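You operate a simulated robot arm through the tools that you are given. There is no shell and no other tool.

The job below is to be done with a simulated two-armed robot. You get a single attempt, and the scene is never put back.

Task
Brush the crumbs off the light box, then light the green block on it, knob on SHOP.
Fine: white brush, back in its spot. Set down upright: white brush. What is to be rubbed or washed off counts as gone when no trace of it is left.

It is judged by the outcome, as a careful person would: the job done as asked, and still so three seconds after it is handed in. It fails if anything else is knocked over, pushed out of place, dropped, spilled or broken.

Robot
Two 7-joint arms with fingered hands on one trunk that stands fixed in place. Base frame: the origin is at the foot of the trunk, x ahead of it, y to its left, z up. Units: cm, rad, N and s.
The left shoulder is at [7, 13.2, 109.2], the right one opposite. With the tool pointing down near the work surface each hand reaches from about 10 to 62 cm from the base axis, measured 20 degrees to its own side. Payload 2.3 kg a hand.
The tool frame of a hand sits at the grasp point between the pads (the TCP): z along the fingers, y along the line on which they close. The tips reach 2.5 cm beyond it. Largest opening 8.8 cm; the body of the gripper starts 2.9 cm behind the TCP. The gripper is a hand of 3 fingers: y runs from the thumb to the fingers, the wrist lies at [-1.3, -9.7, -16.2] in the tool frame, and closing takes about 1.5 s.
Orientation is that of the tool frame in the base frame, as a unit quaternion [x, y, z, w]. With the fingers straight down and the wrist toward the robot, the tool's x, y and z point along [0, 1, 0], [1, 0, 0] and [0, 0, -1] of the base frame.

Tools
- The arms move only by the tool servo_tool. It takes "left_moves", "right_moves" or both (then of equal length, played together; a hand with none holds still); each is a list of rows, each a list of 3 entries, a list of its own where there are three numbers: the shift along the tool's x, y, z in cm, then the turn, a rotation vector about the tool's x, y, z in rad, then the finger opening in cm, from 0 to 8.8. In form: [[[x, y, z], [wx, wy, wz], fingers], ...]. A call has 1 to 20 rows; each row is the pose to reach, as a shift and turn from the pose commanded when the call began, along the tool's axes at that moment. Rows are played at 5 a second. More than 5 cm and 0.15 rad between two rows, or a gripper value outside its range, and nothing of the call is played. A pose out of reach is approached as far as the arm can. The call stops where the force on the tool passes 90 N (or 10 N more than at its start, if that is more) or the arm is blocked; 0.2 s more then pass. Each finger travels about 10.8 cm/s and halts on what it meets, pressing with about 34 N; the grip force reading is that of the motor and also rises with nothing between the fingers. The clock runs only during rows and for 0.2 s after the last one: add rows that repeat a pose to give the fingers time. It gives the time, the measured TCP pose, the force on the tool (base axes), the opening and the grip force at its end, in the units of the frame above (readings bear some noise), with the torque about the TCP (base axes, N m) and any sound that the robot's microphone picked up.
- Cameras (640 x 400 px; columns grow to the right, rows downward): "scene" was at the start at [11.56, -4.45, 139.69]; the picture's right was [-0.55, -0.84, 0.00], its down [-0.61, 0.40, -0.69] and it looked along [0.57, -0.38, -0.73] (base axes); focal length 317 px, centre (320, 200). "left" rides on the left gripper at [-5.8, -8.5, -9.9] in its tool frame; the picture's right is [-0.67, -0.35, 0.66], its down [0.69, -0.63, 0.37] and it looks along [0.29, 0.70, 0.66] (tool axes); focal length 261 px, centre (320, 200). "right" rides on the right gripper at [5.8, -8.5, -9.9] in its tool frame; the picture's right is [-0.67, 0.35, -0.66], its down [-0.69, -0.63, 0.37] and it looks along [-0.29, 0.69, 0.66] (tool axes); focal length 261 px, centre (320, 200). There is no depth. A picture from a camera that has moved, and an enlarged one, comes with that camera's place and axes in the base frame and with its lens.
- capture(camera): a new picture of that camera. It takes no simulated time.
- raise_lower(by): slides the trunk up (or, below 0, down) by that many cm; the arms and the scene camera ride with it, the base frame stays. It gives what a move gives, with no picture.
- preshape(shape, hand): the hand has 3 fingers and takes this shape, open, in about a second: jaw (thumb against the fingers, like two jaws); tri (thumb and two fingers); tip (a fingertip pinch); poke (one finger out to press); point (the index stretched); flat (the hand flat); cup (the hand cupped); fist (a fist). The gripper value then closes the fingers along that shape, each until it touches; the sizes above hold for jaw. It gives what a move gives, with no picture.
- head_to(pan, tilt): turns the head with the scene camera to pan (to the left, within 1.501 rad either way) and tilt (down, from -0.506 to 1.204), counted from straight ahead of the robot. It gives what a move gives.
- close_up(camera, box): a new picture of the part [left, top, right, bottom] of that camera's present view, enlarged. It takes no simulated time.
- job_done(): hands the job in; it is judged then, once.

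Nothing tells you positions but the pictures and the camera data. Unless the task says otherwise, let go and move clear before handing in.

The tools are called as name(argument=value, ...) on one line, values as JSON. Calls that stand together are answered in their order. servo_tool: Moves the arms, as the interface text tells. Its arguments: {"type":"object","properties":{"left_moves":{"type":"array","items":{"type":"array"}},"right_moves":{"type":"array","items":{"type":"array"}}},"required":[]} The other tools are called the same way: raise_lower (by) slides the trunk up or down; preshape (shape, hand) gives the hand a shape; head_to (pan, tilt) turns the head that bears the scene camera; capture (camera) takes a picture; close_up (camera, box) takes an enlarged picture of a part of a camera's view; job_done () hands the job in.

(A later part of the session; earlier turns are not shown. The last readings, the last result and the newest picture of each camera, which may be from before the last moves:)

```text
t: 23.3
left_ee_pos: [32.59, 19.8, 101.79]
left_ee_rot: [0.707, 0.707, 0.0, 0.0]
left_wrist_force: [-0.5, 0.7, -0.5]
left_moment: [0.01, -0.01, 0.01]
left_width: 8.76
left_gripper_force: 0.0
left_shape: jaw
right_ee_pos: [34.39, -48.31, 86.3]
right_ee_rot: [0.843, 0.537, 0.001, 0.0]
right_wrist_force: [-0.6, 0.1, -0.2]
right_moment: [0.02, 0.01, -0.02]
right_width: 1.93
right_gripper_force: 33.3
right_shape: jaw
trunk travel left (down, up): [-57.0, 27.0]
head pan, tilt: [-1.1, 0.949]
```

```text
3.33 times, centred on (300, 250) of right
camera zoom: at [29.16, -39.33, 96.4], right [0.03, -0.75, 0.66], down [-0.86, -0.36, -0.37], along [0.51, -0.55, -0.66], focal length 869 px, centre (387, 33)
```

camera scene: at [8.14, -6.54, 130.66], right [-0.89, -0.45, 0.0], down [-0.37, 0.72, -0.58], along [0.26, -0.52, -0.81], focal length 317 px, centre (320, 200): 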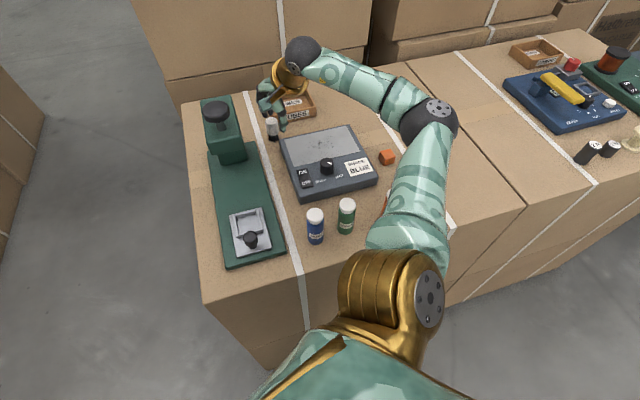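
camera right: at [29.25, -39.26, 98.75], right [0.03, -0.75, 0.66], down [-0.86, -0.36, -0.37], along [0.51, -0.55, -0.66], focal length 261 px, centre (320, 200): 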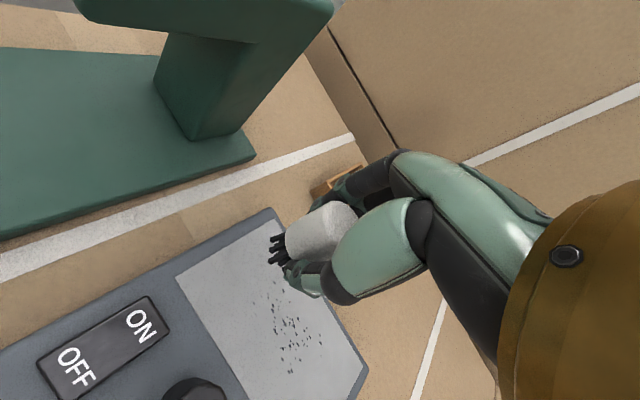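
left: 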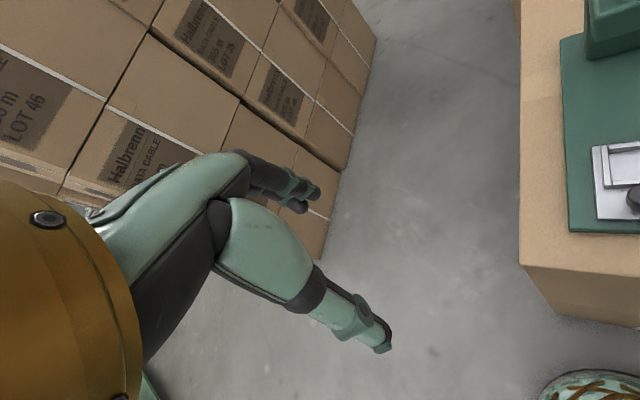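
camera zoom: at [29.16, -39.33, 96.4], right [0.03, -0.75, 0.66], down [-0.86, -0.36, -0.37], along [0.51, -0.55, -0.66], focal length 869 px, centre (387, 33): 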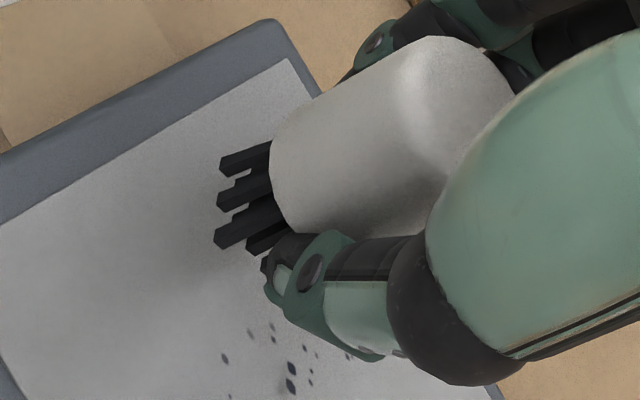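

The shadow is closing on the bristles. I'll continue lowering.

servo_tool(right_moves=[[[0, 0, 0.1], [0, 0, 0], 1.5], [[0, 0, 0.2], [0, 0, 0], 1.5], [[0, 0, 0.3], [0, 0, 0], 1.5], [[0, 0, 0.3], [0, 0, 0], 1.5]])

close_up(camera="right", box=[220, 190, 380, 310])

close_up(camera="scene", box=[260, 100, 340, 160])

```text
t: 24.3
left_ee_pos: [32.56, 19.68, 101.94]
left_ee_rot: [0.707, 0.708, 0.0, 0.0]
left_wrist_force: [-0.4, 1.3, -0.4]
left_moment: [0.01, 0.03, 0.03]
left_width: 8.77
left_gripper_force: 0.0
left_shape: jaw
right_ee_pos: [34.48, -48.23, 85.99]
right_ee_rot: [0.843, 0.538, 0.0, 0.0]
right_wrist_force: [1.0, 0.5, -0.9]
right_moment: [0.02, 0.04, -0.02]
right_width: 1.94
right_gripper_force: 33.9
right_shape: jaw
trunk travel left (down, up): [-57.0, 27.0]
head pan, tilt: [-1.1, 0.949]
```

```text
3.33 times, centred on (300, 250) of right
camera zoom: at [29.13, -39.33, 96.08], right [0.03, -0.75, 0.66], down [-0.86, -0.36, -0.37], along [0.51, -0.55, -0.66], focal length 869 px, centre (387, 33)
```

zoom: 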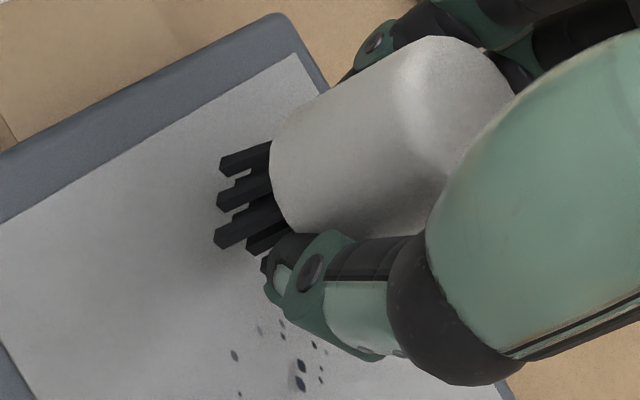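

```text
6.67 times, centred on (300, 130) of scene
camera zoom: at [8.17, -6.55, 130.66], right [-0.89, -0.45, 0.0], down [-0.37, 0.72, -0.58], along [0.26, -0.52, -0.81], focal length 2111 px, centre (453, 667)
```

zoom: 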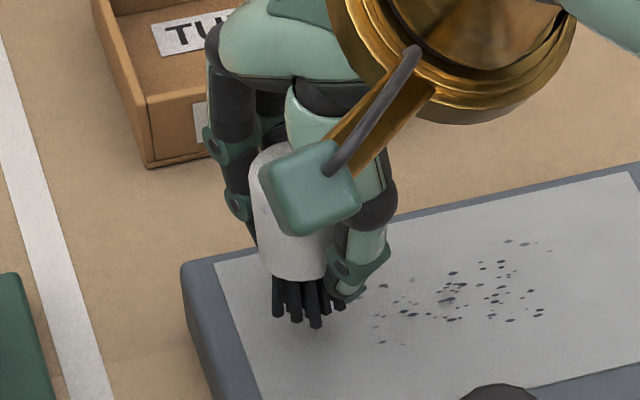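

servo_tool(right_moves=[[[0, 0, 0.1], [0, 0, 0], 1.5], [[0, 0, 0.2], [0, 0, 0], 1.5], [[0, 0, 0.3], [0, 0, 0], 1.5], [[0, 0, 0.3], [0, 0, 0], 1.5]])

close_up(camera="right", box=[220, 190, 380, 310])

```text
t: 25.3
left_ee_pos: [32.49, 19.71, 101.81]
left_ee_rot: [0.707, 0.707, 0.0, 0.0]
left_wrist_force: [0.4, 0.6, -0.3]
left_moment: [-0.01, -0.01, 0.0]
left_width: 8.78
left_gripper_force: 0.0
left_shape: jaw
right_ee_pos: [34.4, -48.25, 85.76]
right_ee_rot: [0.844, 0.537, 0.0, 0.0]
right_wrist_force: [-0.4, 0.2, -0.7]
right_moment: [0.02, 0.03, 0.01]
right_width: 1.93
right_gripper_force: 34.1
right_shape: jaw
trunk travel left (down, up): [-57.0, 27.0]
head pan, tilt: [-1.1, 0.949]
```

```text
3.33 times, centred on (300, 250) of right
camera zoom: at [29.16, -39.35, 95.77], right [0.03, -0.75, 0.66], down [-0.86, -0.36, -0.37], along [0.51, -0.55, -0.66], focal length 869 px, centre (387, 33)
```

zoom: 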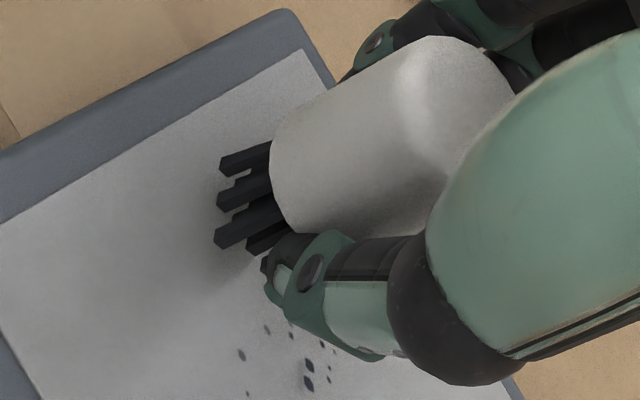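

servo_tool(right_moves=[[[0, 0, 0.1], [0, 0, 0], 1.5], [[0, 0, 0.2], [0, 0, 0], 1.5], [[0, 0, 0.3], [0, 0, 0], 1.5], [[0, 0, 0.3], [0, 0, 0], 1.5]])

close_up(camera="right", box=[220, 190, 380, 310])

```text
t: 26.3
left_ee_pos: [32.47, 19.73, 101.74]
left_ee_rot: [0.707, 0.707, 0.0, 0.0]
left_wrist_force: [-0.2, 0.1, -0.3]
left_moment: [-0.01, -0.02, 0.0]
left_width: 8.77
left_gripper_force: 0.2
left_shape: jaw
right_ee_pos: [34.37, -48.27, 85.4]
right_ee_rot: [0.844, 0.537, 0.001, 0.0]
right_wrist_force: [-0.8, 0.4, 0.0]
right_moment: [-0.04, -0.01, -0.03]
right_width: 1.91
right_gripper_force: 33.8
right_shape: jaw
trunk travel left (down, up): [-57.0, 27.0]
head pan, tilt: [-1.1, 0.949]
```

```text
3.33 times, centred on (300, 250) of right
camera zoom: at [29.13, -39.36, 95.47], right [0.03, -0.75, 0.66], down [-0.86, -0.36, -0.37], along [0.51, -0.55, -0.66], focal length 869 px, centre (387, 33)
```

zoom: 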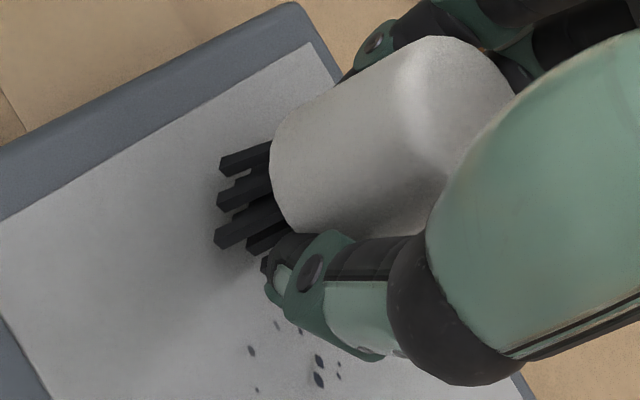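

servo_tool(right_moves=[[[0, 0, 0.1], [0, 0, 0], 1.5], [[0, 0, 0.2], [0, 0, 0], 1.5], [[0, 0, 0.2], [0, 0, 0], 1.5]])

close_up(camera="right", box=[220, 190, 380, 310])

```text
t: 27.1
left_ee_pos: [32.47, 19.76, 101.84]
left_ee_rot: [0.707, 0.708, -0.001, 0.0]
left_wrist_force: [0.2, 0.5, 0.4]
left_moment: [0.0, -0.03, -0.03]
left_width: 8.77
left_gripper_force: 0.0
left_shape: jaw
right_ee_pos: [34.42, -48.29, 85.23]
right_ee_rot: [0.843, 0.538, 0.001, 0.0]
right_wrist_force: [0.0, -0.7, -0.3]
right_moment: [0.0, 0.03, 0.01]
right_width: 1.91
right_gripper_force: 34.0
right_shape: jaw
trunk travel left (down, up): [-57.0, 27.0]
head pan, tilt: [-1.1, 0.949]
```

```text
3.33 times, centred on (300, 250) of right
camera zoom: at [29.12, -39.32, 95.29], right [0.03, -0.75, 0.66], down [-0.86, -0.36, -0.37], along [0.51, -0.55, -0.66], focal length 869 px, centre (387, 33)
```

zoom: 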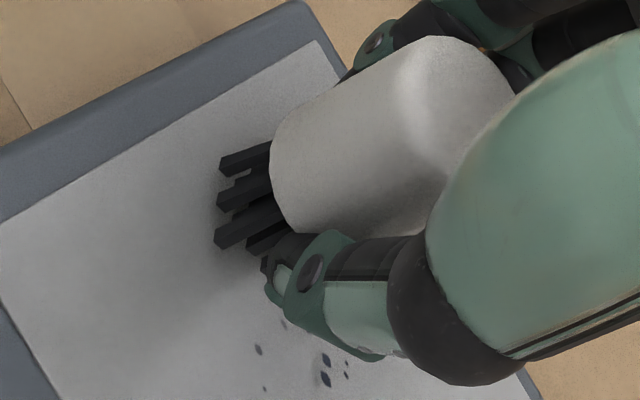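

servo_tool(right_moves=[[[0, 0, 0.1], [0, 0, 0], 1.5], [[0, 0, 0.2], [0, 0, 0], 1.5], [[0, 0, 0.2], [0, 0, 0], 1.5]])

close_up(camera="right", box=[220, 190, 380, 310])

```text
t: 27.9
left_ee_pos: [32.57, 19.76, 101.68]
left_ee_rot: [0.707, 0.707, 0.0, 0.0]
left_wrist_force: [0.0, -0.3, -0.2]
left_moment: [-0.03, 0.0, 0.02]
left_width: 8.78
left_gripper_force: 0.0
left_shape: jaw
right_ee_pos: [34.32, -48.27, 84.96]
right_ee_rot: [0.843, 0.538, 0.0, 0.0]
right_wrist_force: [-0.3, -0.7, -0.8]
right_moment: [-0.01, 0.03, 0.03]
right_width: 1.9
right_gripper_force: 34.0
right_shape: jaw
trunk travel left (down, up): [-57.0, 27.0]
head pan, tilt: [-1.1, 0.949]
```

```text
3.33 times, centred on (300, 250) of right
camera zoom: at [29.13, -39.29, 95.08], right [0.03, -0.75, 0.66], down [-0.86, -0.36, -0.37], along [0.51, -0.55, -0.66], focal length 869 px, centre (387, 33)
```

zoom: 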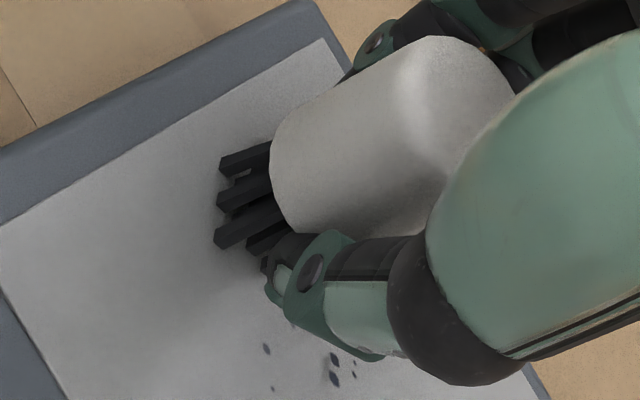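

close_up(camera="scene", box=[260, 100, 340, 160])

capture(camera="right")

```text
6.67 times, centred on (300, 130) of scene
camera zoom: at [8.17, -6.55, 130.66], right [-0.89, -0.45, 0.0], down [-0.37, 0.72, -0.58], along [0.26, -0.52, -0.81], focal length 2111 px, centre (453, 667)
```

zoom: 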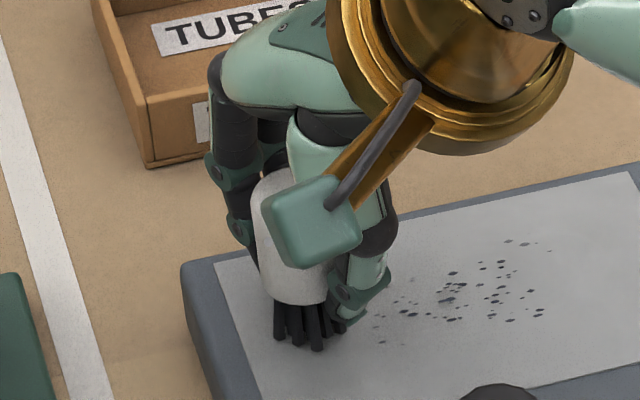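

```text
taken
camera right: at [29.13, -39.29, 95.08], right [0.03, -0.75, 0.66], down [-0.86, -0.36, -0.37], along [0.51, -0.55, -0.66], focal length 261 px, centre (320, 200)
```

right: 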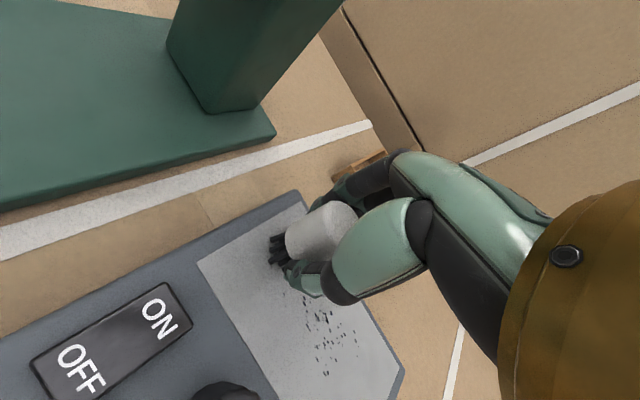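

The bristles look almost at the surface. A few more small steps.

servo_tool(right_moves=[[[0, 0, 0.1], [0, 0, 0], 1.5], [[0, 0, 0.2], [0, 0, 0], 1.5], [[0, 0, 0.2], [0, 0, 0], 1.5]])

close_up(camera="right", box=[220, 190, 380, 310])

```text
t: 28.7
left_ee_pos: [32.41, 19.76, 101.87]
left_ee_rot: [0.707, 0.707, 0.0, 0.0]
left_wrist_force: [-0.5, -0.1, 0.6]
left_moment: [0.02, -0.01, 0.01]
left_width: 8.75
left_gripper_force: 0.3
left_shape: jaw
right_ee_pos: [34.48, -48.13, 84.97]
right_ee_rot: [0.844, 0.537, 0.001, 0.0]
right_wrist_force: [-0.5, -0.7, 1.4]
right_moment: [-0.04, -0.06, -0.01]
right_width: 1.91
right_gripper_force: 33.8
right_shape: jaw
trunk travel left (down, up): [-57.0, 27.0]
head pan, tilt: [-1.1, 0.949]
```

```text
3.33 times, centred on (300, 250) of right
camera zoom: at [29.08, -39.3, 94.91], right [0.03, -0.75, 0.66], down [-0.86, -0.36, -0.37], along [0.51, -0.55, -0.66], focal length 869 px, centre (387, 33)
```

zoom: 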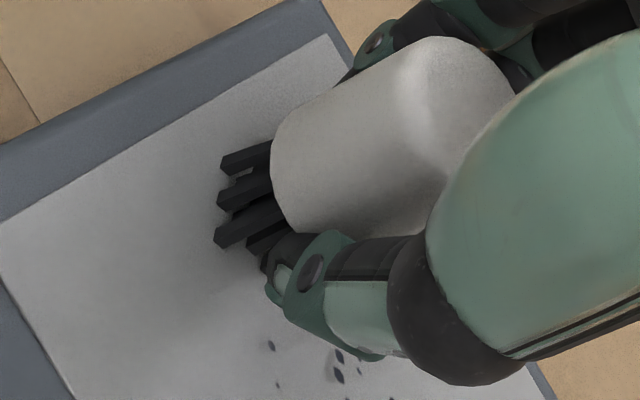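

servo_tool(right_moves=[[[0, 0, 0.1], [0, 0, 0], 1.5], [[0, 0, 0.15], [0, 0, 0], 1.5], [[0, 0, 0.15], [0, 0, 0], 1.5], [[0, 0, 0.15], [0, 0, 0], 1.5]])

close_up(camera="right", box=[220, 190, 380, 310])

```text
t: 29.7
left_ee_pos: [32.5, 19.83, 101.82]
left_ee_rot: [0.707, 0.708, 0.0, 0.001]
left_wrist_force: [0.3, 0.4, 0.5]
left_moment: [-0.02, 0.01, 0.01]
left_width: 8.79
left_gripper_force: 0.1
left_shape: jaw
right_ee_pos: [34.34, -48.14, 84.78]
right_ee_rot: [0.843, 0.537, 0.001, 0.001]
right_wrist_force: [0.2, -2.6, 10.5]
right_moment: [-0.09, -0.13, -0.05]
right_width: 1.93
right_gripper_force: 33.7
right_shape: jaw
trunk travel left (down, up): [-57.0, 27.0]
head pan, tilt: [-1.1, 0.949]
```

```text
3.33 times, centred on (300, 250) of right
camera zoom: at [29.01, -39.17, 94.82], right [0.03, -0.75, 0.66], down [-0.86, -0.36, -0.37], along [0.51, -0.55, -0.66], focal length 869 px, centre (387, 33)
```

zoom: 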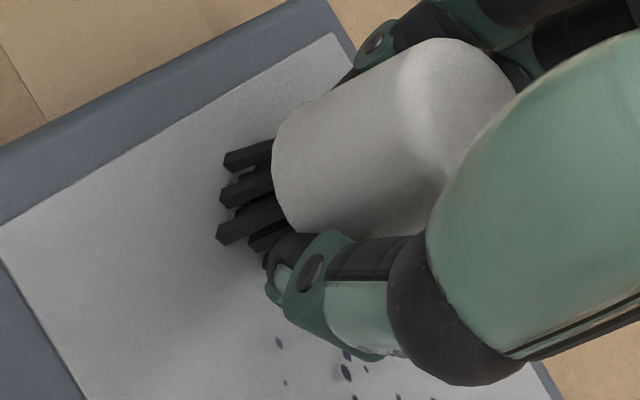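

Contact: about 10 N at TCP z 84.8, so the box top is near z 80.3. I'll lift a little and yaw so that tool y lines up with the box's far direction before sweeping.

servo_tool(right_moves=[[[0, 0, -0.6], [0, 0, 0], 1.5], [[0, 0, -0.9], [0, 0, 0.118], 1.5], [[0, 0, -0.9], [0, 0, 0.236], 1.5], [[0, 0, -0.9], [0, 0, 0.354], 1.5], [[0, 0, -0.9], [0, 0, 0.354], 1.5]])

capture(camera="right")

close_up(camera="scene", box=[250, 90, 410, 210])

```text
t: 30.9
left_ee_pos: [32.53, 19.68, 101.79]
left_ee_rot: [0.707, 0.707, 0.0, 0.0]
left_wrist_force: [0.3, 0.3, -0.3]
left_moment: [-0.02, 0.01, -0.01]
left_width: 8.76
left_gripper_force: 0.0
left_shape: jaw
right_ee_pos: [34.55, -48.25, 85.67]
right_ee_rot: [0.925, 0.38, -0.001, -0.001]
right_wrist_force: [0.3, -0.8, -0.7]
right_moment: [0.01, 0.02, 0.02]
right_width: 1.95
right_gripper_force: 33.7
right_shape: jaw
trunk travel left (down, up): [-57.0, 27.0]
head pan, tilt: [-1.1, 0.949]
```

```text
taken
camera right: at [32.54, -38.08, 95.66], right [-0.23, -0.72, 0.66], down [-0.93, -0.03, -0.37], along [0.28, -0.69, -0.66], focal length 261 px, centre (320, 200)
```

right: 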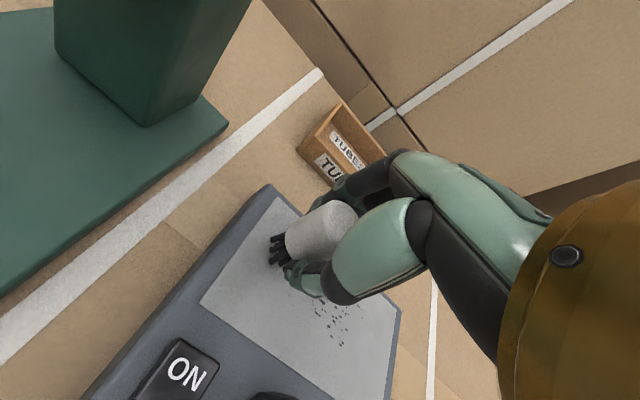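

```text
3.33 times, centred on (330, 150) of scene
camera zoom: at [8.16, -6.55, 130.66], right [-0.89, -0.45, 0.0], down [-0.37, 0.72, -0.58], along [0.26, -0.52, -0.81], focal length 1056 px, centre (287, 367)
```

zoom: 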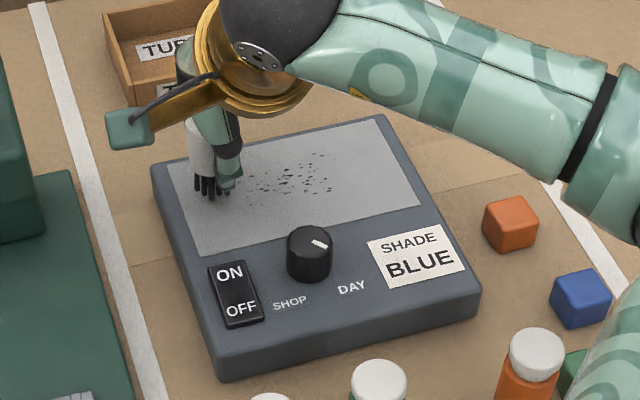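

Aligned and clear. Now the first test stroke along the panel to the right, pressing lightly.

servo_tool(right_moves=[[[0, 0, 0.5], [0, 0, 0], 1.5], [[0, 0, 0.82], [0, 0, 0], 1.5], [[-1.3, 0, 0.82], [0, 0, 0], 1.5], [[-2.6, 0, 0.82], [0, 0, 0], 1.5], [[-3.9, 0, 0.82], [0, 0, 0], 1.5], [[-5.2, 0, 0.82], [0, 0, 0], 1.5], [[-6.5, 0, 0.82], [0, 0, 0], 1.5], [[-7.8, 0, 0.82], [0, 0, 0], 1.5], [[-9.1, 0, 0.82], [0, 0, 0], 1.5], [[-10.4, 0, 0.82], [0, 0, 0], 1.5], [[-11.6, 0, 0.82], [0, 0, 0], 1.5]])

capture(camera="right")

close_up(camera="scene", box=[250, 90, 410, 210])

```text
t: 33.3
left_ee_pos: [32.42, 19.79, 101.8]
left_ee_rot: [0.707, 0.707, 0.001, 0.001]
left_wrist_force: [0.9, 0.0, 0.5]
left_moment: [-0.02, 0.01, -0.01]
left_width: 8.79
left_gripper_force: 0.1
left_shape: jaw
right_ee_pos: [26.2, -56.47, 84.84]
right_ee_rot: [0.924, 0.382, 0.0, -0.001]
right_wrist_force: [0.9, 0.6, 2.5]
right_moment: [-0.01, -0.06, 0.04]
right_width: 1.94
right_gripper_force: 33.6
right_shape: jaw
trunk travel left (down, up): [-57.0, 27.0]
head pan, tilt: [-1.1, 0.949]
```

```text
taken
camera right: at [24.21, -46.24, 94.88], right [-0.23, -0.72, 0.66], down [-0.93, -0.04, -0.37], along [0.29, -0.69, -0.66], focal length 261 px, centre (320, 200)
```

right: 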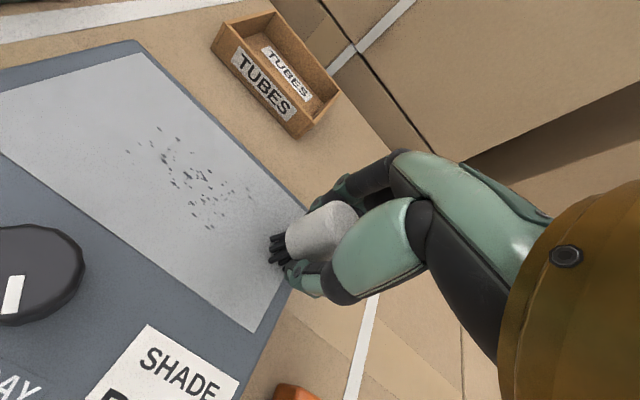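

```text
3.33 times, centred on (330, 150) of scene
camera zoom: at [8.13, -6.5, 130.66], right [-0.89, -0.45, 0.0], down [-0.37, 0.72, -0.58], along [0.26, -0.52, -0.81], focal length 1056 px, centre (287, 367)
```

zoom: 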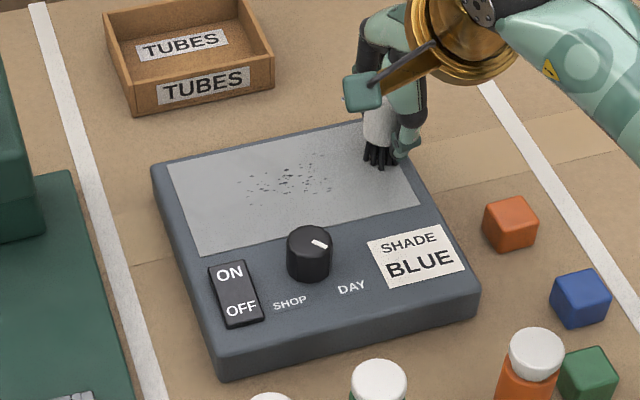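

close_up(camera="right", box=[60, 80, 300, 260])

close_up(camera="scene", box=[290, 115, 390, 180])

```text
2.22 times, centred on (180, 170) of right
camera zoom: at [24.21, -46.24, 94.88], right [-0.23, -0.72, 0.66], down [-0.93, -0.04, -0.37], along [0.29, -0.69, -0.66], focal length 579 px, centre (631, 267)
```

zoom: 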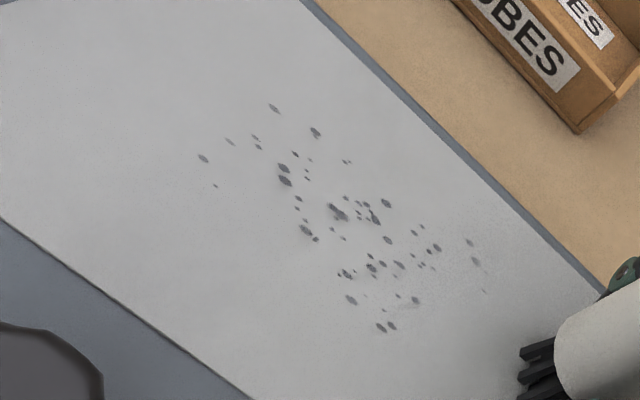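

```text
6.15 times, centred on (340, 148) of scene
camera zoom: at [8.13, -6.5, 130.66], right [-0.89, -0.45, 0.0], down [-0.37, 0.72, -0.58], along [0.26, -0.52, -0.81], focal length 1948 px, centre (197, 523)
```

zoom: 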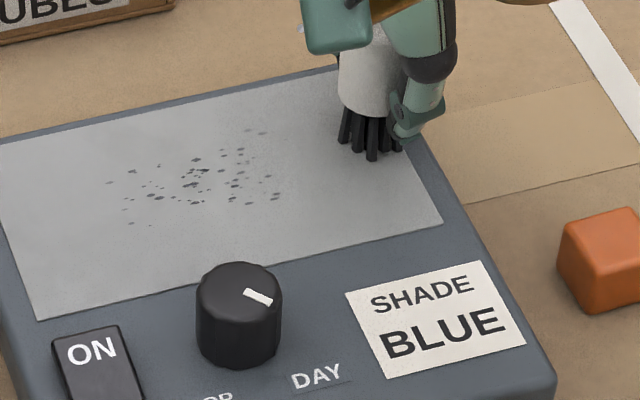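

The crumbs are only slightly affected at about 2.5 N. I'll sweep back with a little more pressure and compare.

servo_tool(right_moves=[[[0, 0, 0.12], [0, 0, 0], 1.5], [[1.2, 0, 0.12], [0, 0, 0], 1.5], [[2.4, 0, 0.12], [0, 0, 0], 1.5], [[3.6, 0, 0.12], [0, 0, 0], 1.5], [[4.8, 0, 0.12], [0, 0, 0], 1.5], [[6.0, 0, 0.12], [0, 0, 0], 1.5], [[7.2, 0, 0.12], [0, 0, 0], 1.5], [[8.4, 0, 0.12], [0, 0, 0], 1.5], [[9.6, 0, 0.12], [0, 0, 0], 1.5], [[10.8, 0, 0.12], [0, 0, 0], 1.5], [[11.6, 0, 0.12], [0, 0, 0], 1.5]])

close_up(camera="right", box=[200, 180, 420, 360])

close_up(camera="scene", box=[290, 115, 390, 180])

```text
t: 35.7
left_ee_pos: [32.3, 19.78, 101.78]
left_ee_rot: [0.708, 0.706, 0.0, 0.002]
left_wrist_force: [0.5, -0.2, 0.2]
left_moment: [0.02, 0.0, 0.02]
left_width: 8.76
left_gripper_force: 0.0
left_shape: jaw
right_ee_pos: [34.55, -48.07, 84.8]
right_ee_rot: [0.924, 0.381, 0.0, 0.002]
right_wrist_force: [-2.7, -1.8, 9.4]
right_moment: [-0.13, -0.07, -0.07]
right_width: 1.92
right_gripper_force: 33.6
right_shape: jaw
trunk travel left (down, up): [-57.0, 27.0]
head pan, tilt: [-1.1, 0.949]
```

```text
2.22 times, centred on (310, 270) of right
camera zoom: at [32.4, -37.91, 94.78], right [-0.23, -0.72, 0.66], down [-0.93, -0.04, -0.37], along [0.29, -0.7, -0.66], focal length 579 px, centre (342, 44)
```

zoom: 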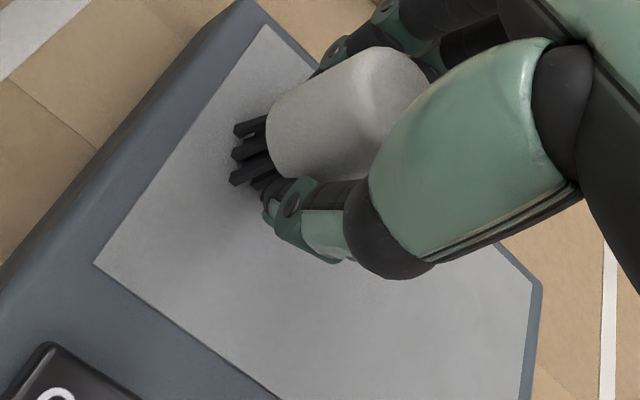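

```text
6.15 times, centred on (340, 148) of scene
camera zoom: at [7.89, -6.35, 130.69], right [-0.89, -0.45, 0.0], down [-0.37, 0.72, -0.58], along [0.27, -0.52, -0.81], focal length 1948 px, centre (197, 523)
```

zoom: 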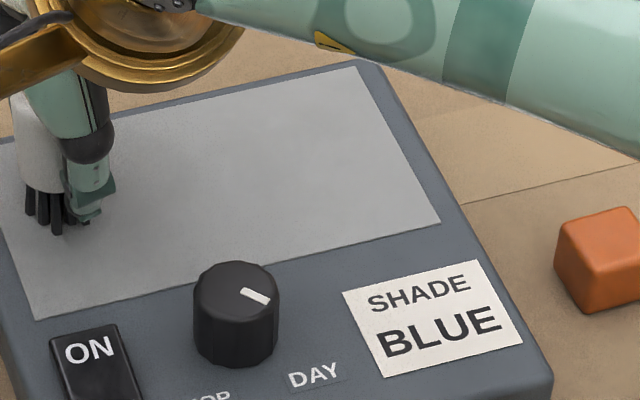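

The crumbs appear gone. I'll lift the brush and inspect the whole panel.

servo_tool(right_moves=[[[0, 0, -1.0], [0, 0, 0], 1.5], [[0, 0, -2.5], [0, 0, 0], 1.5], [[1.5, 0, -4.0], [0, 0, 0], 1.5], [[3.0, 0, -5.0], [0, 0, 0], 1.5], [[3.0, 0, -5.0], [0, 0, 0], 1.5]])

close_up(camera="scene", box=[260, 110, 390, 210])

capture(camera="right")

```text
t: 36.9
left_ee_pos: [32.53, 19.6, 101.77]
left_ee_rot: [0.707, 0.707, 0.001, 0.001]
left_wrist_force: [-0.3, -1.1, 0.1]
left_moment: [0.01, 0.01, -0.02]
left_width: 8.75
left_gripper_force: 0.1
left_shape: jaw
right_ee_pos: [36.62, -46.07, 89.72]
right_ee_rot: [0.925, 0.38, 0.0, 0.0]
right_wrist_force: [-0.7, -0.3, -0.4]
right_moment: [-0.01, 0.04, -0.02]
right_width: 1.94
right_gripper_force: 34.3
right_shape: jaw
trunk travel left (down, up): [-57.0, 27.0]
head pan, tilt: [-1.1, 0.949]
```

```text
4.00 times, centred on (325, 160) of scene
camera zoom: at [8.15, -6.57, 130.66], right [-0.89, -0.45, 0.0], down [-0.37, 0.72, -0.58], along [0.26, -0.52, -0.81], focal length 1266 px, centre (300, 360)
```

zoom: 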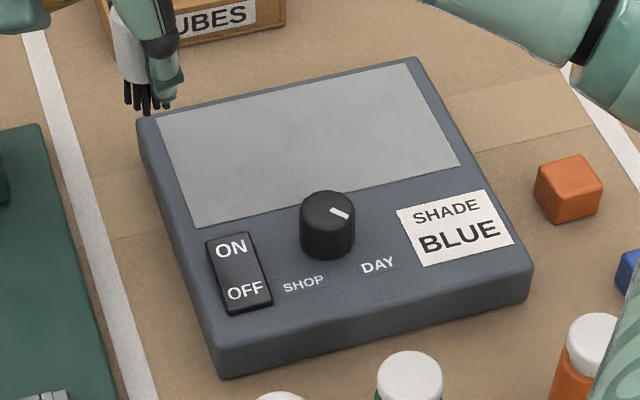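

```text
taken
camera right: at [34.68, -35.94, 99.73], right [-0.23, -0.72, 0.66], down [-0.93, -0.04, -0.37], along [0.29, -0.69, -0.66], focal length 261 px, centre (320, 200)
```

right: 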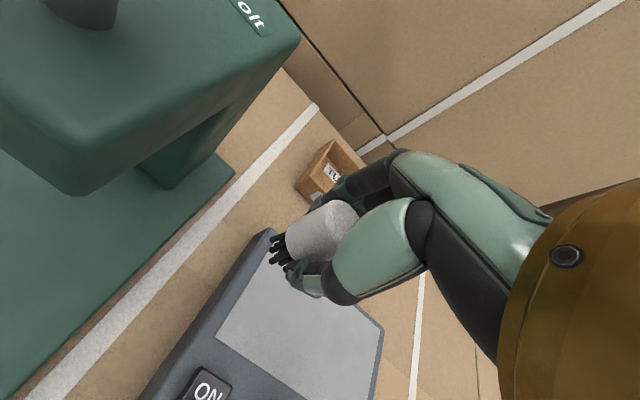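

close_up(camera="scene", box=[295, 122, 375, 170])

close_up(camera="right", box=[180, 220, 400, 400])

```text
8.00 times, centred on (335, 146) of scene
camera zoom: at [8.15, -6.57, 130.66], right [-0.89, -0.45, 0.0], down [-0.37, 0.72, -0.58], along [0.26, -0.52, -0.81], focal length 2533 px, centre (200, 632)
```

zoom: 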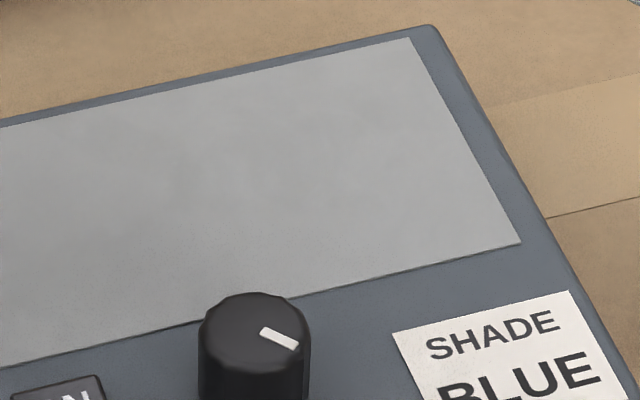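

```text
2.22 times, centred on (290, 310) of right
camera zoom: at [34.68, -35.94, 99.73], right [-0.23, -0.72, 0.66], down [-0.93, -0.04, -0.37], along [0.29, -0.69, -0.66], focal length 579 px, centre (387, -44)
```

zoom: 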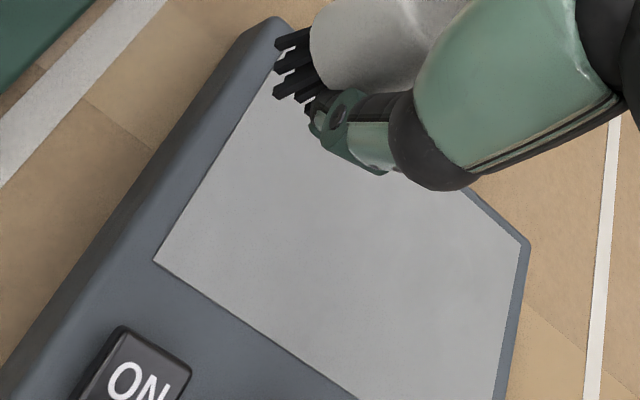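

The panel looks clean. For certainty I'll make one more light pass over the far part of the crumb area.

servo_tool(right_moves=[[[-1.5, 0.5, 2.5], [0, 0, 0], 1.5], [[-3, 1.0, 4.5], [0, 0, 0], 1.5], [[-3, 1.0, 4.95], [0, 0, 0], 1.5], [[-4.5, 1.0, 4.95], [0, 0, 0], 1.5], [[-6, 1.0, 4.95], [0, 0, 0], 1.5], [[-7.5, 1.0, 4.95], [0, 0, 0], 1.5], [[-9, 1.0, 4.95], [0, 0, 0], 1.5], [[-10.5, 1.0, 4.95], [0, 0, 0], 1.5], [[-12, 1.0, 4.95], [0, 0, 0], 1.5], [[-13.2, 1.0, 4.95], [0, 0, 0], 1.5], [[-13.2, 2.2, 4.95], [0, 0, 0], 1.5], [[-12, 2.2, 4.95], [0, 0, 0], 1.5], [[-10.5, 2.2, 4.95], [0, 0, 0], 1.5], [[-9, 2.2, 4.95], [0, 0, 0], 1.5], [[-7.5, 2.2, 4.95], [0, 0, 0], 1.5], [[-6, 2.2, 4.95], [0, 0, 0], 1.5], [[-4.5, 2.2, 4.95], [0, 0, 0], 1.5], [[-3.5, 1.5, 4.0], [0, 0, 0], 1.5], [[-1.5, 0.5, 2.0], [0, 0, 0], 1.5], [[-1.0, 0, 0], [0, 0, 0], 1.5]])

close_up(camera="scene", box=[260, 110, 390, 210])

close_up(camera="right", box=[200, 180, 420, 360])

```text
t: 41.1
left_ee_pos: [32.55, 19.74, 101.81]
left_ee_rot: [0.707, 0.707, 0.0, -0.001]
left_wrist_force: [-0.3, -0.2, -0.4]
left_moment: [0.0, 0.0, 0.01]
left_width: 8.74
left_gripper_force: 0.1
left_shape: jaw
right_ee_pos: [35.97, -46.51, 89.82]
right_ee_rot: [0.925, 0.38, 0.0, 0.0]
right_wrist_force: [-0.1, 0.5, -0.1]
right_moment: [0.0, -0.04, -0.01]
right_width: 1.87
right_gripper_force: 33.6
right_shape: jaw
trunk travel left (down, up): [-57.0, 27.0]
head pan, tilt: [-1.1, 0.949]
```

```text
4.00 times, centred on (325, 160) of scene
camera zoom: at [8.16, -6.53, 130.66], right [-0.89, -0.45, 0.0], down [-0.37, 0.72, -0.58], along [0.26, -0.52, -0.81], focal length 1266 px, centre (300, 360)
```

zoom: 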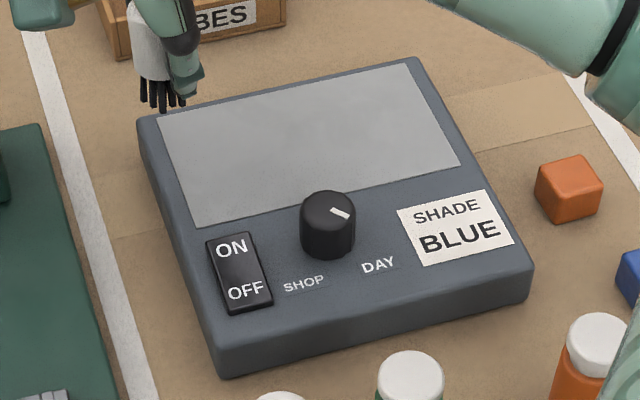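

```text
2.22 times, centred on (310, 270) of right
camera zoom: at [33.99, -36.47, 99.73], right [-0.23, -0.72, 0.66], down [-0.93, -0.04, -0.37], along [0.29, -0.69, -0.66], focal length 579 px, centre (342, 44)
```

zoom: 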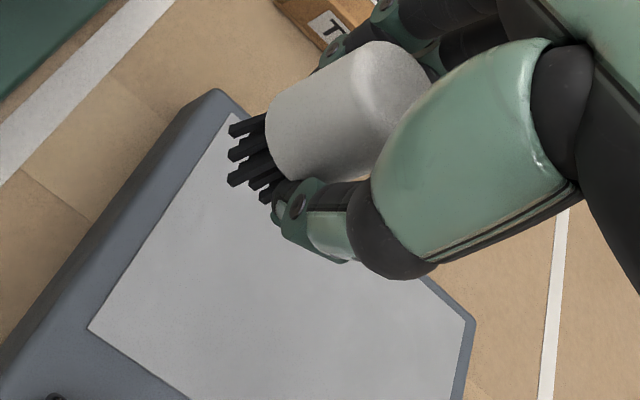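

The box hasn't moved and no crumbs remain. Now I'll take the brush back above its spot, restoring the earlier yaw first.

servo_tool(right_moves=[[[0, 0, 0], [0, 0, -0.118], 1.5], [[0, 0, 0], [0, 0, -0.236], 1.5], [[0, 0, 0], [0, 0, -0.354], 1.5], [[0.5, 2.7, 0], [0, 0, -0.354], 1.5], [[1.0, 5.4, 0], [0, 0, -0.354], 1.5], [[1.57, 8.1, 0.6], [0, 0, -0.354], 1.5], [[1.57, 8.1, 1.5], [0, 0, -0.354], 1.5], [[1.57, 8.1, 1.5], [0, 0, -0.354], 1.5]])

close_up(camera="right", box=[200, 160, 400, 360])

close_up(camera="scene", box=[190, 70, 350, 170])

```text
t: 42.9
left_ee_pos: [32.5, 19.68, 101.74]
left_ee_rot: [0.707, 0.707, 0.0, 0.002]
left_wrist_force: [-0.3, 0.1, 0.2]
left_moment: [0.03, -0.03, -0.01]
left_width: 8.76
left_gripper_force: 0.1
left_shape: jaw
right_ee_pos: [42.67, -51.44, 88.06]
right_ee_rot: [0.843, 0.538, 0.0, 0.0]
right_wrist_force: [0.4, 0.4, -0.4]
right_moment: [0.0, -0.01, 0.0]
right_width: 1.85
right_gripper_force: 34.3
right_shape: jaw
trunk travel left (down, up): [-57.0, 27.0]
head pan, tilt: [-1.1, 0.949]
```

```text
2.00 times, centred on (300, 260) of right
camera zoom: at [37.44, -42.45, 98.07], right [0.03, -0.75, 0.66], down [-0.86, -0.36, -0.37], along [0.51, -0.55, -0.66], focal length 521 px, centre (360, 80)
```

zoom: 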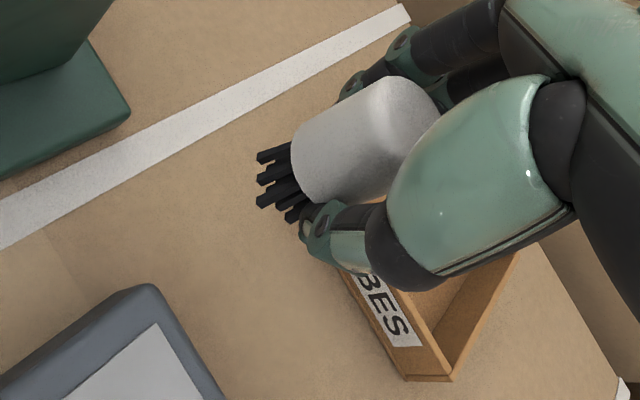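

```text
4.00 times, centred on (270, 120) of scene
camera zoom: at [8.18, -6.55, 130.66], right [-0.89, -0.45, 0.0], down [-0.37, 0.72, -0.58], along [0.26, -0.52, -0.81], focal length 1266 px, centre (520, 520)
```

zoom: 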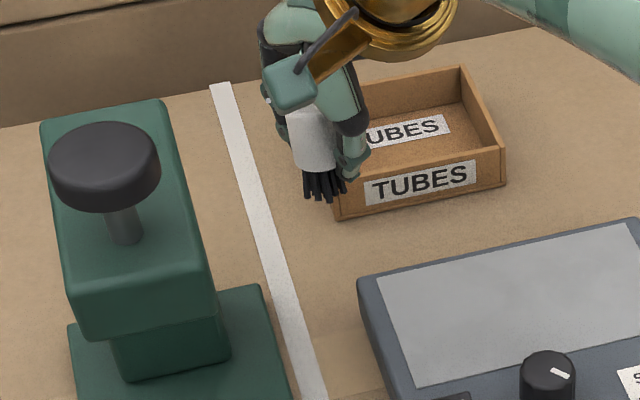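

The hand is back over the spot within a few mm. I'll descend most of the way, then in small steps.

servo_tool(right_moves=[[[0.3, 0, 1.2], [0, 0, 0], 1.5], [[0.3, 0, 2.4], [0, 0, 0], 1.5], [[0.3, 0, 3.6], [0, 0, 0], 1.5], [[0.3, 0, 4.6], [0, 0, 0], 1.5], [[0.3, 0, 5.2], [0, 0, 0], 1.5], [[0.3, 0, 5.5], [0, 0, 0], 1.5], [[0.3, 0, 5.5], [0, 0, 0], 1.5]])

close_up(camera="right", box=[200, 160, 400, 360])

close_up(camera="scene", box=[190, 70, 350, 170])

```text
t: 44.5
left_ee_pos: [32.58, 19.61, 101.83]
left_ee_rot: [0.707, 0.708, 0.001, -0.001]
left_wrist_force: [-0.5, -0.2, 0.3]
left_moment: [-0.02, 0.04, -0.01]
left_width: 8.75
left_gripper_force: 0.1
left_shape: jaw
right_ee_pos: [42.93, -51.1, 82.58]
right_ee_rot: [0.843, 0.537, -0.001, 0.0]
right_wrist_force: [-0.5, 0.6, 0.2]
right_moment: [0.03, 0.0, 0.0]
right_width: 1.86
right_gripper_force: 34.4
right_shape: jaw
trunk travel left (down, up): [-57.0, 27.0]
head pan, tilt: [-1.1, 0.949]
```

```text
2.00 times, centred on (300, 260) of right
camera zoom: at [37.5, -42.26, 92.59], right [0.03, -0.75, 0.66], down [-0.86, -0.36, -0.37], along [0.51, -0.55, -0.66], focal length 521 px, centre (360, 80)
```

zoom: 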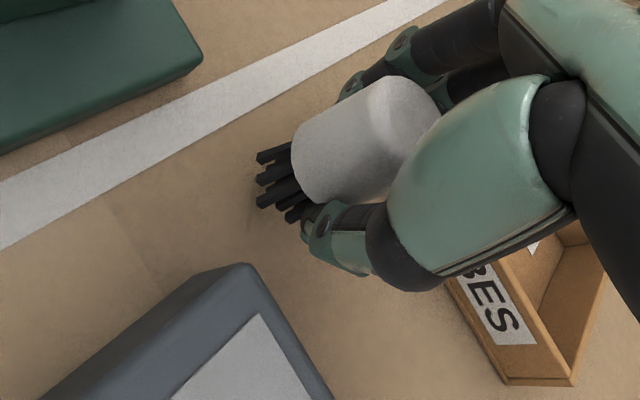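

```text
4.00 times, centred on (270, 120) of scene
camera zoom: at [8.18, -6.55, 130.66], right [-0.89, -0.45, 0.0], down [-0.37, 0.72, -0.58], along [0.26, -0.52, -0.81], focal length 1266 px, centre (520, 520)
```

zoom: 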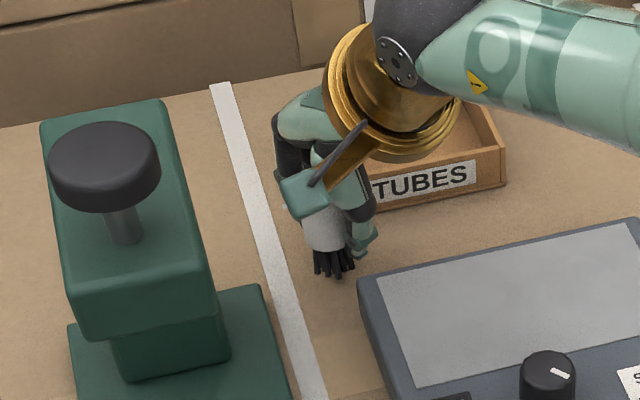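

servo_tool(right_moves=[[[0, 0, 0.15], [0, 0, 0], 1.5], [[0, 0, 0.3], [0, 0, 0], 1.5], [[0, 0, 0.3], [0, 0, 0], 1.5]])

```text
t: 45.3
left_ee_pos: [32.48, 19.72, 101.76]
left_ee_rot: [0.707, 0.707, -0.001, 0.0]
left_wrist_force: [0.6, 0.1, -0.5]
left_moment: [-0.03, -0.01, 0.01]
left_width: 8.76
left_gripper_force: 0.0
left_shape: jaw
right_ee_pos: [42.82, -51.16, 82.35]
right_ee_rot: [0.844, 0.537, 0.0, 0.0]
right_wrist_force: [0.8, -0.4, 0.0]
right_moment: [0.01, -0.02, 0.0]
right_width: 1.85
right_gripper_force: 33.7
right_shape: jaw
trunk travel left (down, up): [-57.0, 27.0]
head pan, tilt: [-1.1, 0.949]
```

servo_tool(right_moves=[[[0, 0, 0.1], [0, 0, 0], 1.5], [[0, 0, 0.2], [0, 0, 0], 1.5], [[0, 0, 0.2], [0, 0, 0], 1.5]])

```text
t: 46.1
left_ee_pos: [32.52, 19.71, 101.7]
left_ee_rot: [0.707, 0.707, 0.0, 0.0]
left_wrist_force: [-1.0, 0.0, 0.0]
left_moment: [0.01, 0.02, 0.03]
left_width: 8.77
left_gripper_force: 0.1
left_shape: jaw
right_ee_pos: [42.8, -51.25, 82.23]
right_ee_rot: [0.844, 0.537, 0.0, 0.0]
right_wrist_force: [0.7, 0.7, -0.5]
right_moment: [0.03, -0.03, -0.03]
right_width: 1.85
right_gripper_force: 33.7
right_shape: jaw
trunk travel left (down, up): [-57.0, 27.0]
head pan, tilt: [-1.1, 0.949]
```

servo_tool(right_moves=[[[0, 0, 0.1], [0, 0, 0], 1.5], [[0, 0, 0.2], [0, 0, 0], 1.5], [[0, 0, 0.2], [0, 0, 0], 1.5]])

close_up(camera="right", box=[220, 190, 380, 310])

```text
t: 46.9
left_ee_pos: [32.47, 19.74, 101.77]
left_ee_rot: [0.707, 0.707, 0.0, 0.0]
left_wrist_force: [-0.2, 0.5, -0.3]
left_moment: [-0.02, 0.01, -0.02]
left_width: 8.74
left_gripper_force: 0.0
left_shape: jaw
right_ee_pos: [42.8, -51.2, 82.02]
right_ee_rot: [0.843, 0.538, 0.0, -0.001]
right_wrist_force: [-1.1, -0.8, -0.5]
right_moment: [-0.01, 0.02, 0.0]
right_width: 1.84
right_gripper_force: 33.9
right_shape: jaw
trunk travel left (down, up): [-57.0, 27.0]
head pan, tilt: [-1.1, 0.949]
```

```text
3.33 times, centred on (300, 250) of right
camera zoom: at [37.48, -42.29, 92.08], right [0.03, -0.75, 0.66], down [-0.86, -0.36, -0.37], along [0.51, -0.55, -0.66], focal length 869 px, centre (387, 33)
```

zoom: 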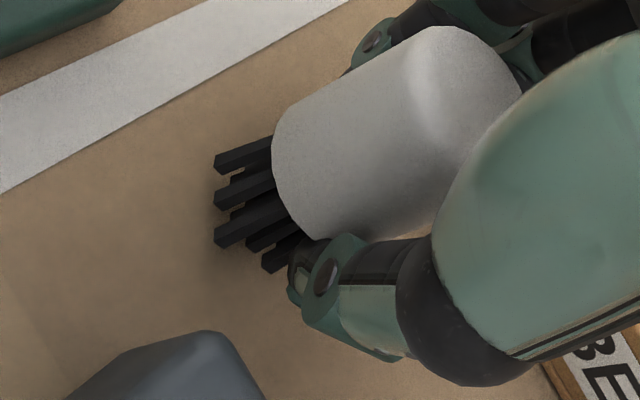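

servo_tool(right_moves=[[[0, 0, 0.1], [0, 0, 0], 1.5], [[0, 0, 0.2], [0, 0, 0], 1.5], [[0, 0, 0.2], [0, 0, 0], 1.5]])

```text
t: 47.7
left_ee_pos: [32.49, 19.74, 101.68]
left_ee_rot: [0.707, 0.708, 0.0, 0.0]
left_wrist_force: [0.1, -0.5, 0.7]
left_moment: [0.0, 0.01, -0.04]
left_width: 8.78
left_gripper_force: 0.1
left_shape: jaw
right_ee_pos: [42.72, -51.22, 81.71]
right_ee_rot: [0.843, 0.537, 0.0, 0.0]
right_wrist_force: [0.1, 0.2, -0.1]
right_moment: [-0.05, 0.01, 0.03]
right_width: 1.84
right_gripper_force: 34.4
right_shape: jaw
trunk travel left (down, up): [-57.0, 27.0]
head pan, tilt: [-1.1, 0.949]
```

servo_tool(right_moves=[[[0, 0, 0.1], [0, 0, 0], 1.5], [[0, 0, 0.2], [0, 0, 0], 1.5], [[0, 0, 0.2], [0, 0, 0], 1.5]])

close_up(camera="right", box=[220, 190, 380, 310])

close_up(camera="scene", box=[240, 100, 320, 160])

```text
t: 48.5
left_ee_pos: [32.45, 19.82, 101.73]
left_ee_rot: [0.707, 0.707, 0.0, 0.001]
left_wrist_force: [-0.1, 0.7, 0.8]
left_moment: [0.0, 0.0, -0.03]
left_width: 8.75
left_gripper_force: 0.0
left_shape: jaw
right_ee_pos: [42.72, -51.14, 81.74]
right_ee_rot: [0.843, 0.538, 0.001, 0.001]
right_wrist_force: [0.5, -1.5, 6.3]
right_moment: [-0.06, -0.13, -0.02]
right_width: 1.84
right_gripper_force: 34.2
right_shape: jaw
trunk travel left (down, up): [-57.0, 27.0]
head pan, tilt: [-1.1, 0.949]
```

```text
3.33 times, centred on (300, 250) of right
camera zoom: at [37.43, -42.22, 91.67], right [0.03, -0.75, 0.66], down [-0.86, -0.36, -0.37], along [0.51, -0.55, -0.66], focal length 869 px, centre (387, 33)
```

zoom: 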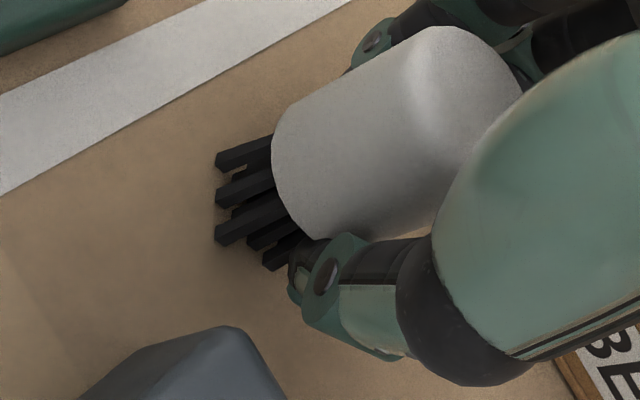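

```text
6.67 times, centred on (280, 130) of scene
camera zoom: at [8.07, -6.45, 130.68], right [-0.89, -0.45, 0.0], down [-0.37, 0.72, -0.58], along [0.26, -0.52, -0.81], focal length 2111 px, centre (587, 667)
```

zoom: 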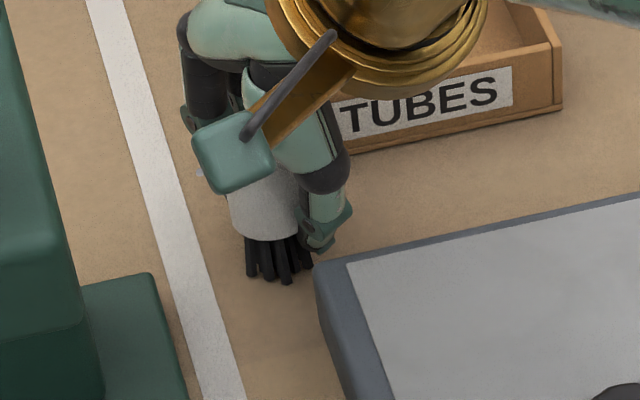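

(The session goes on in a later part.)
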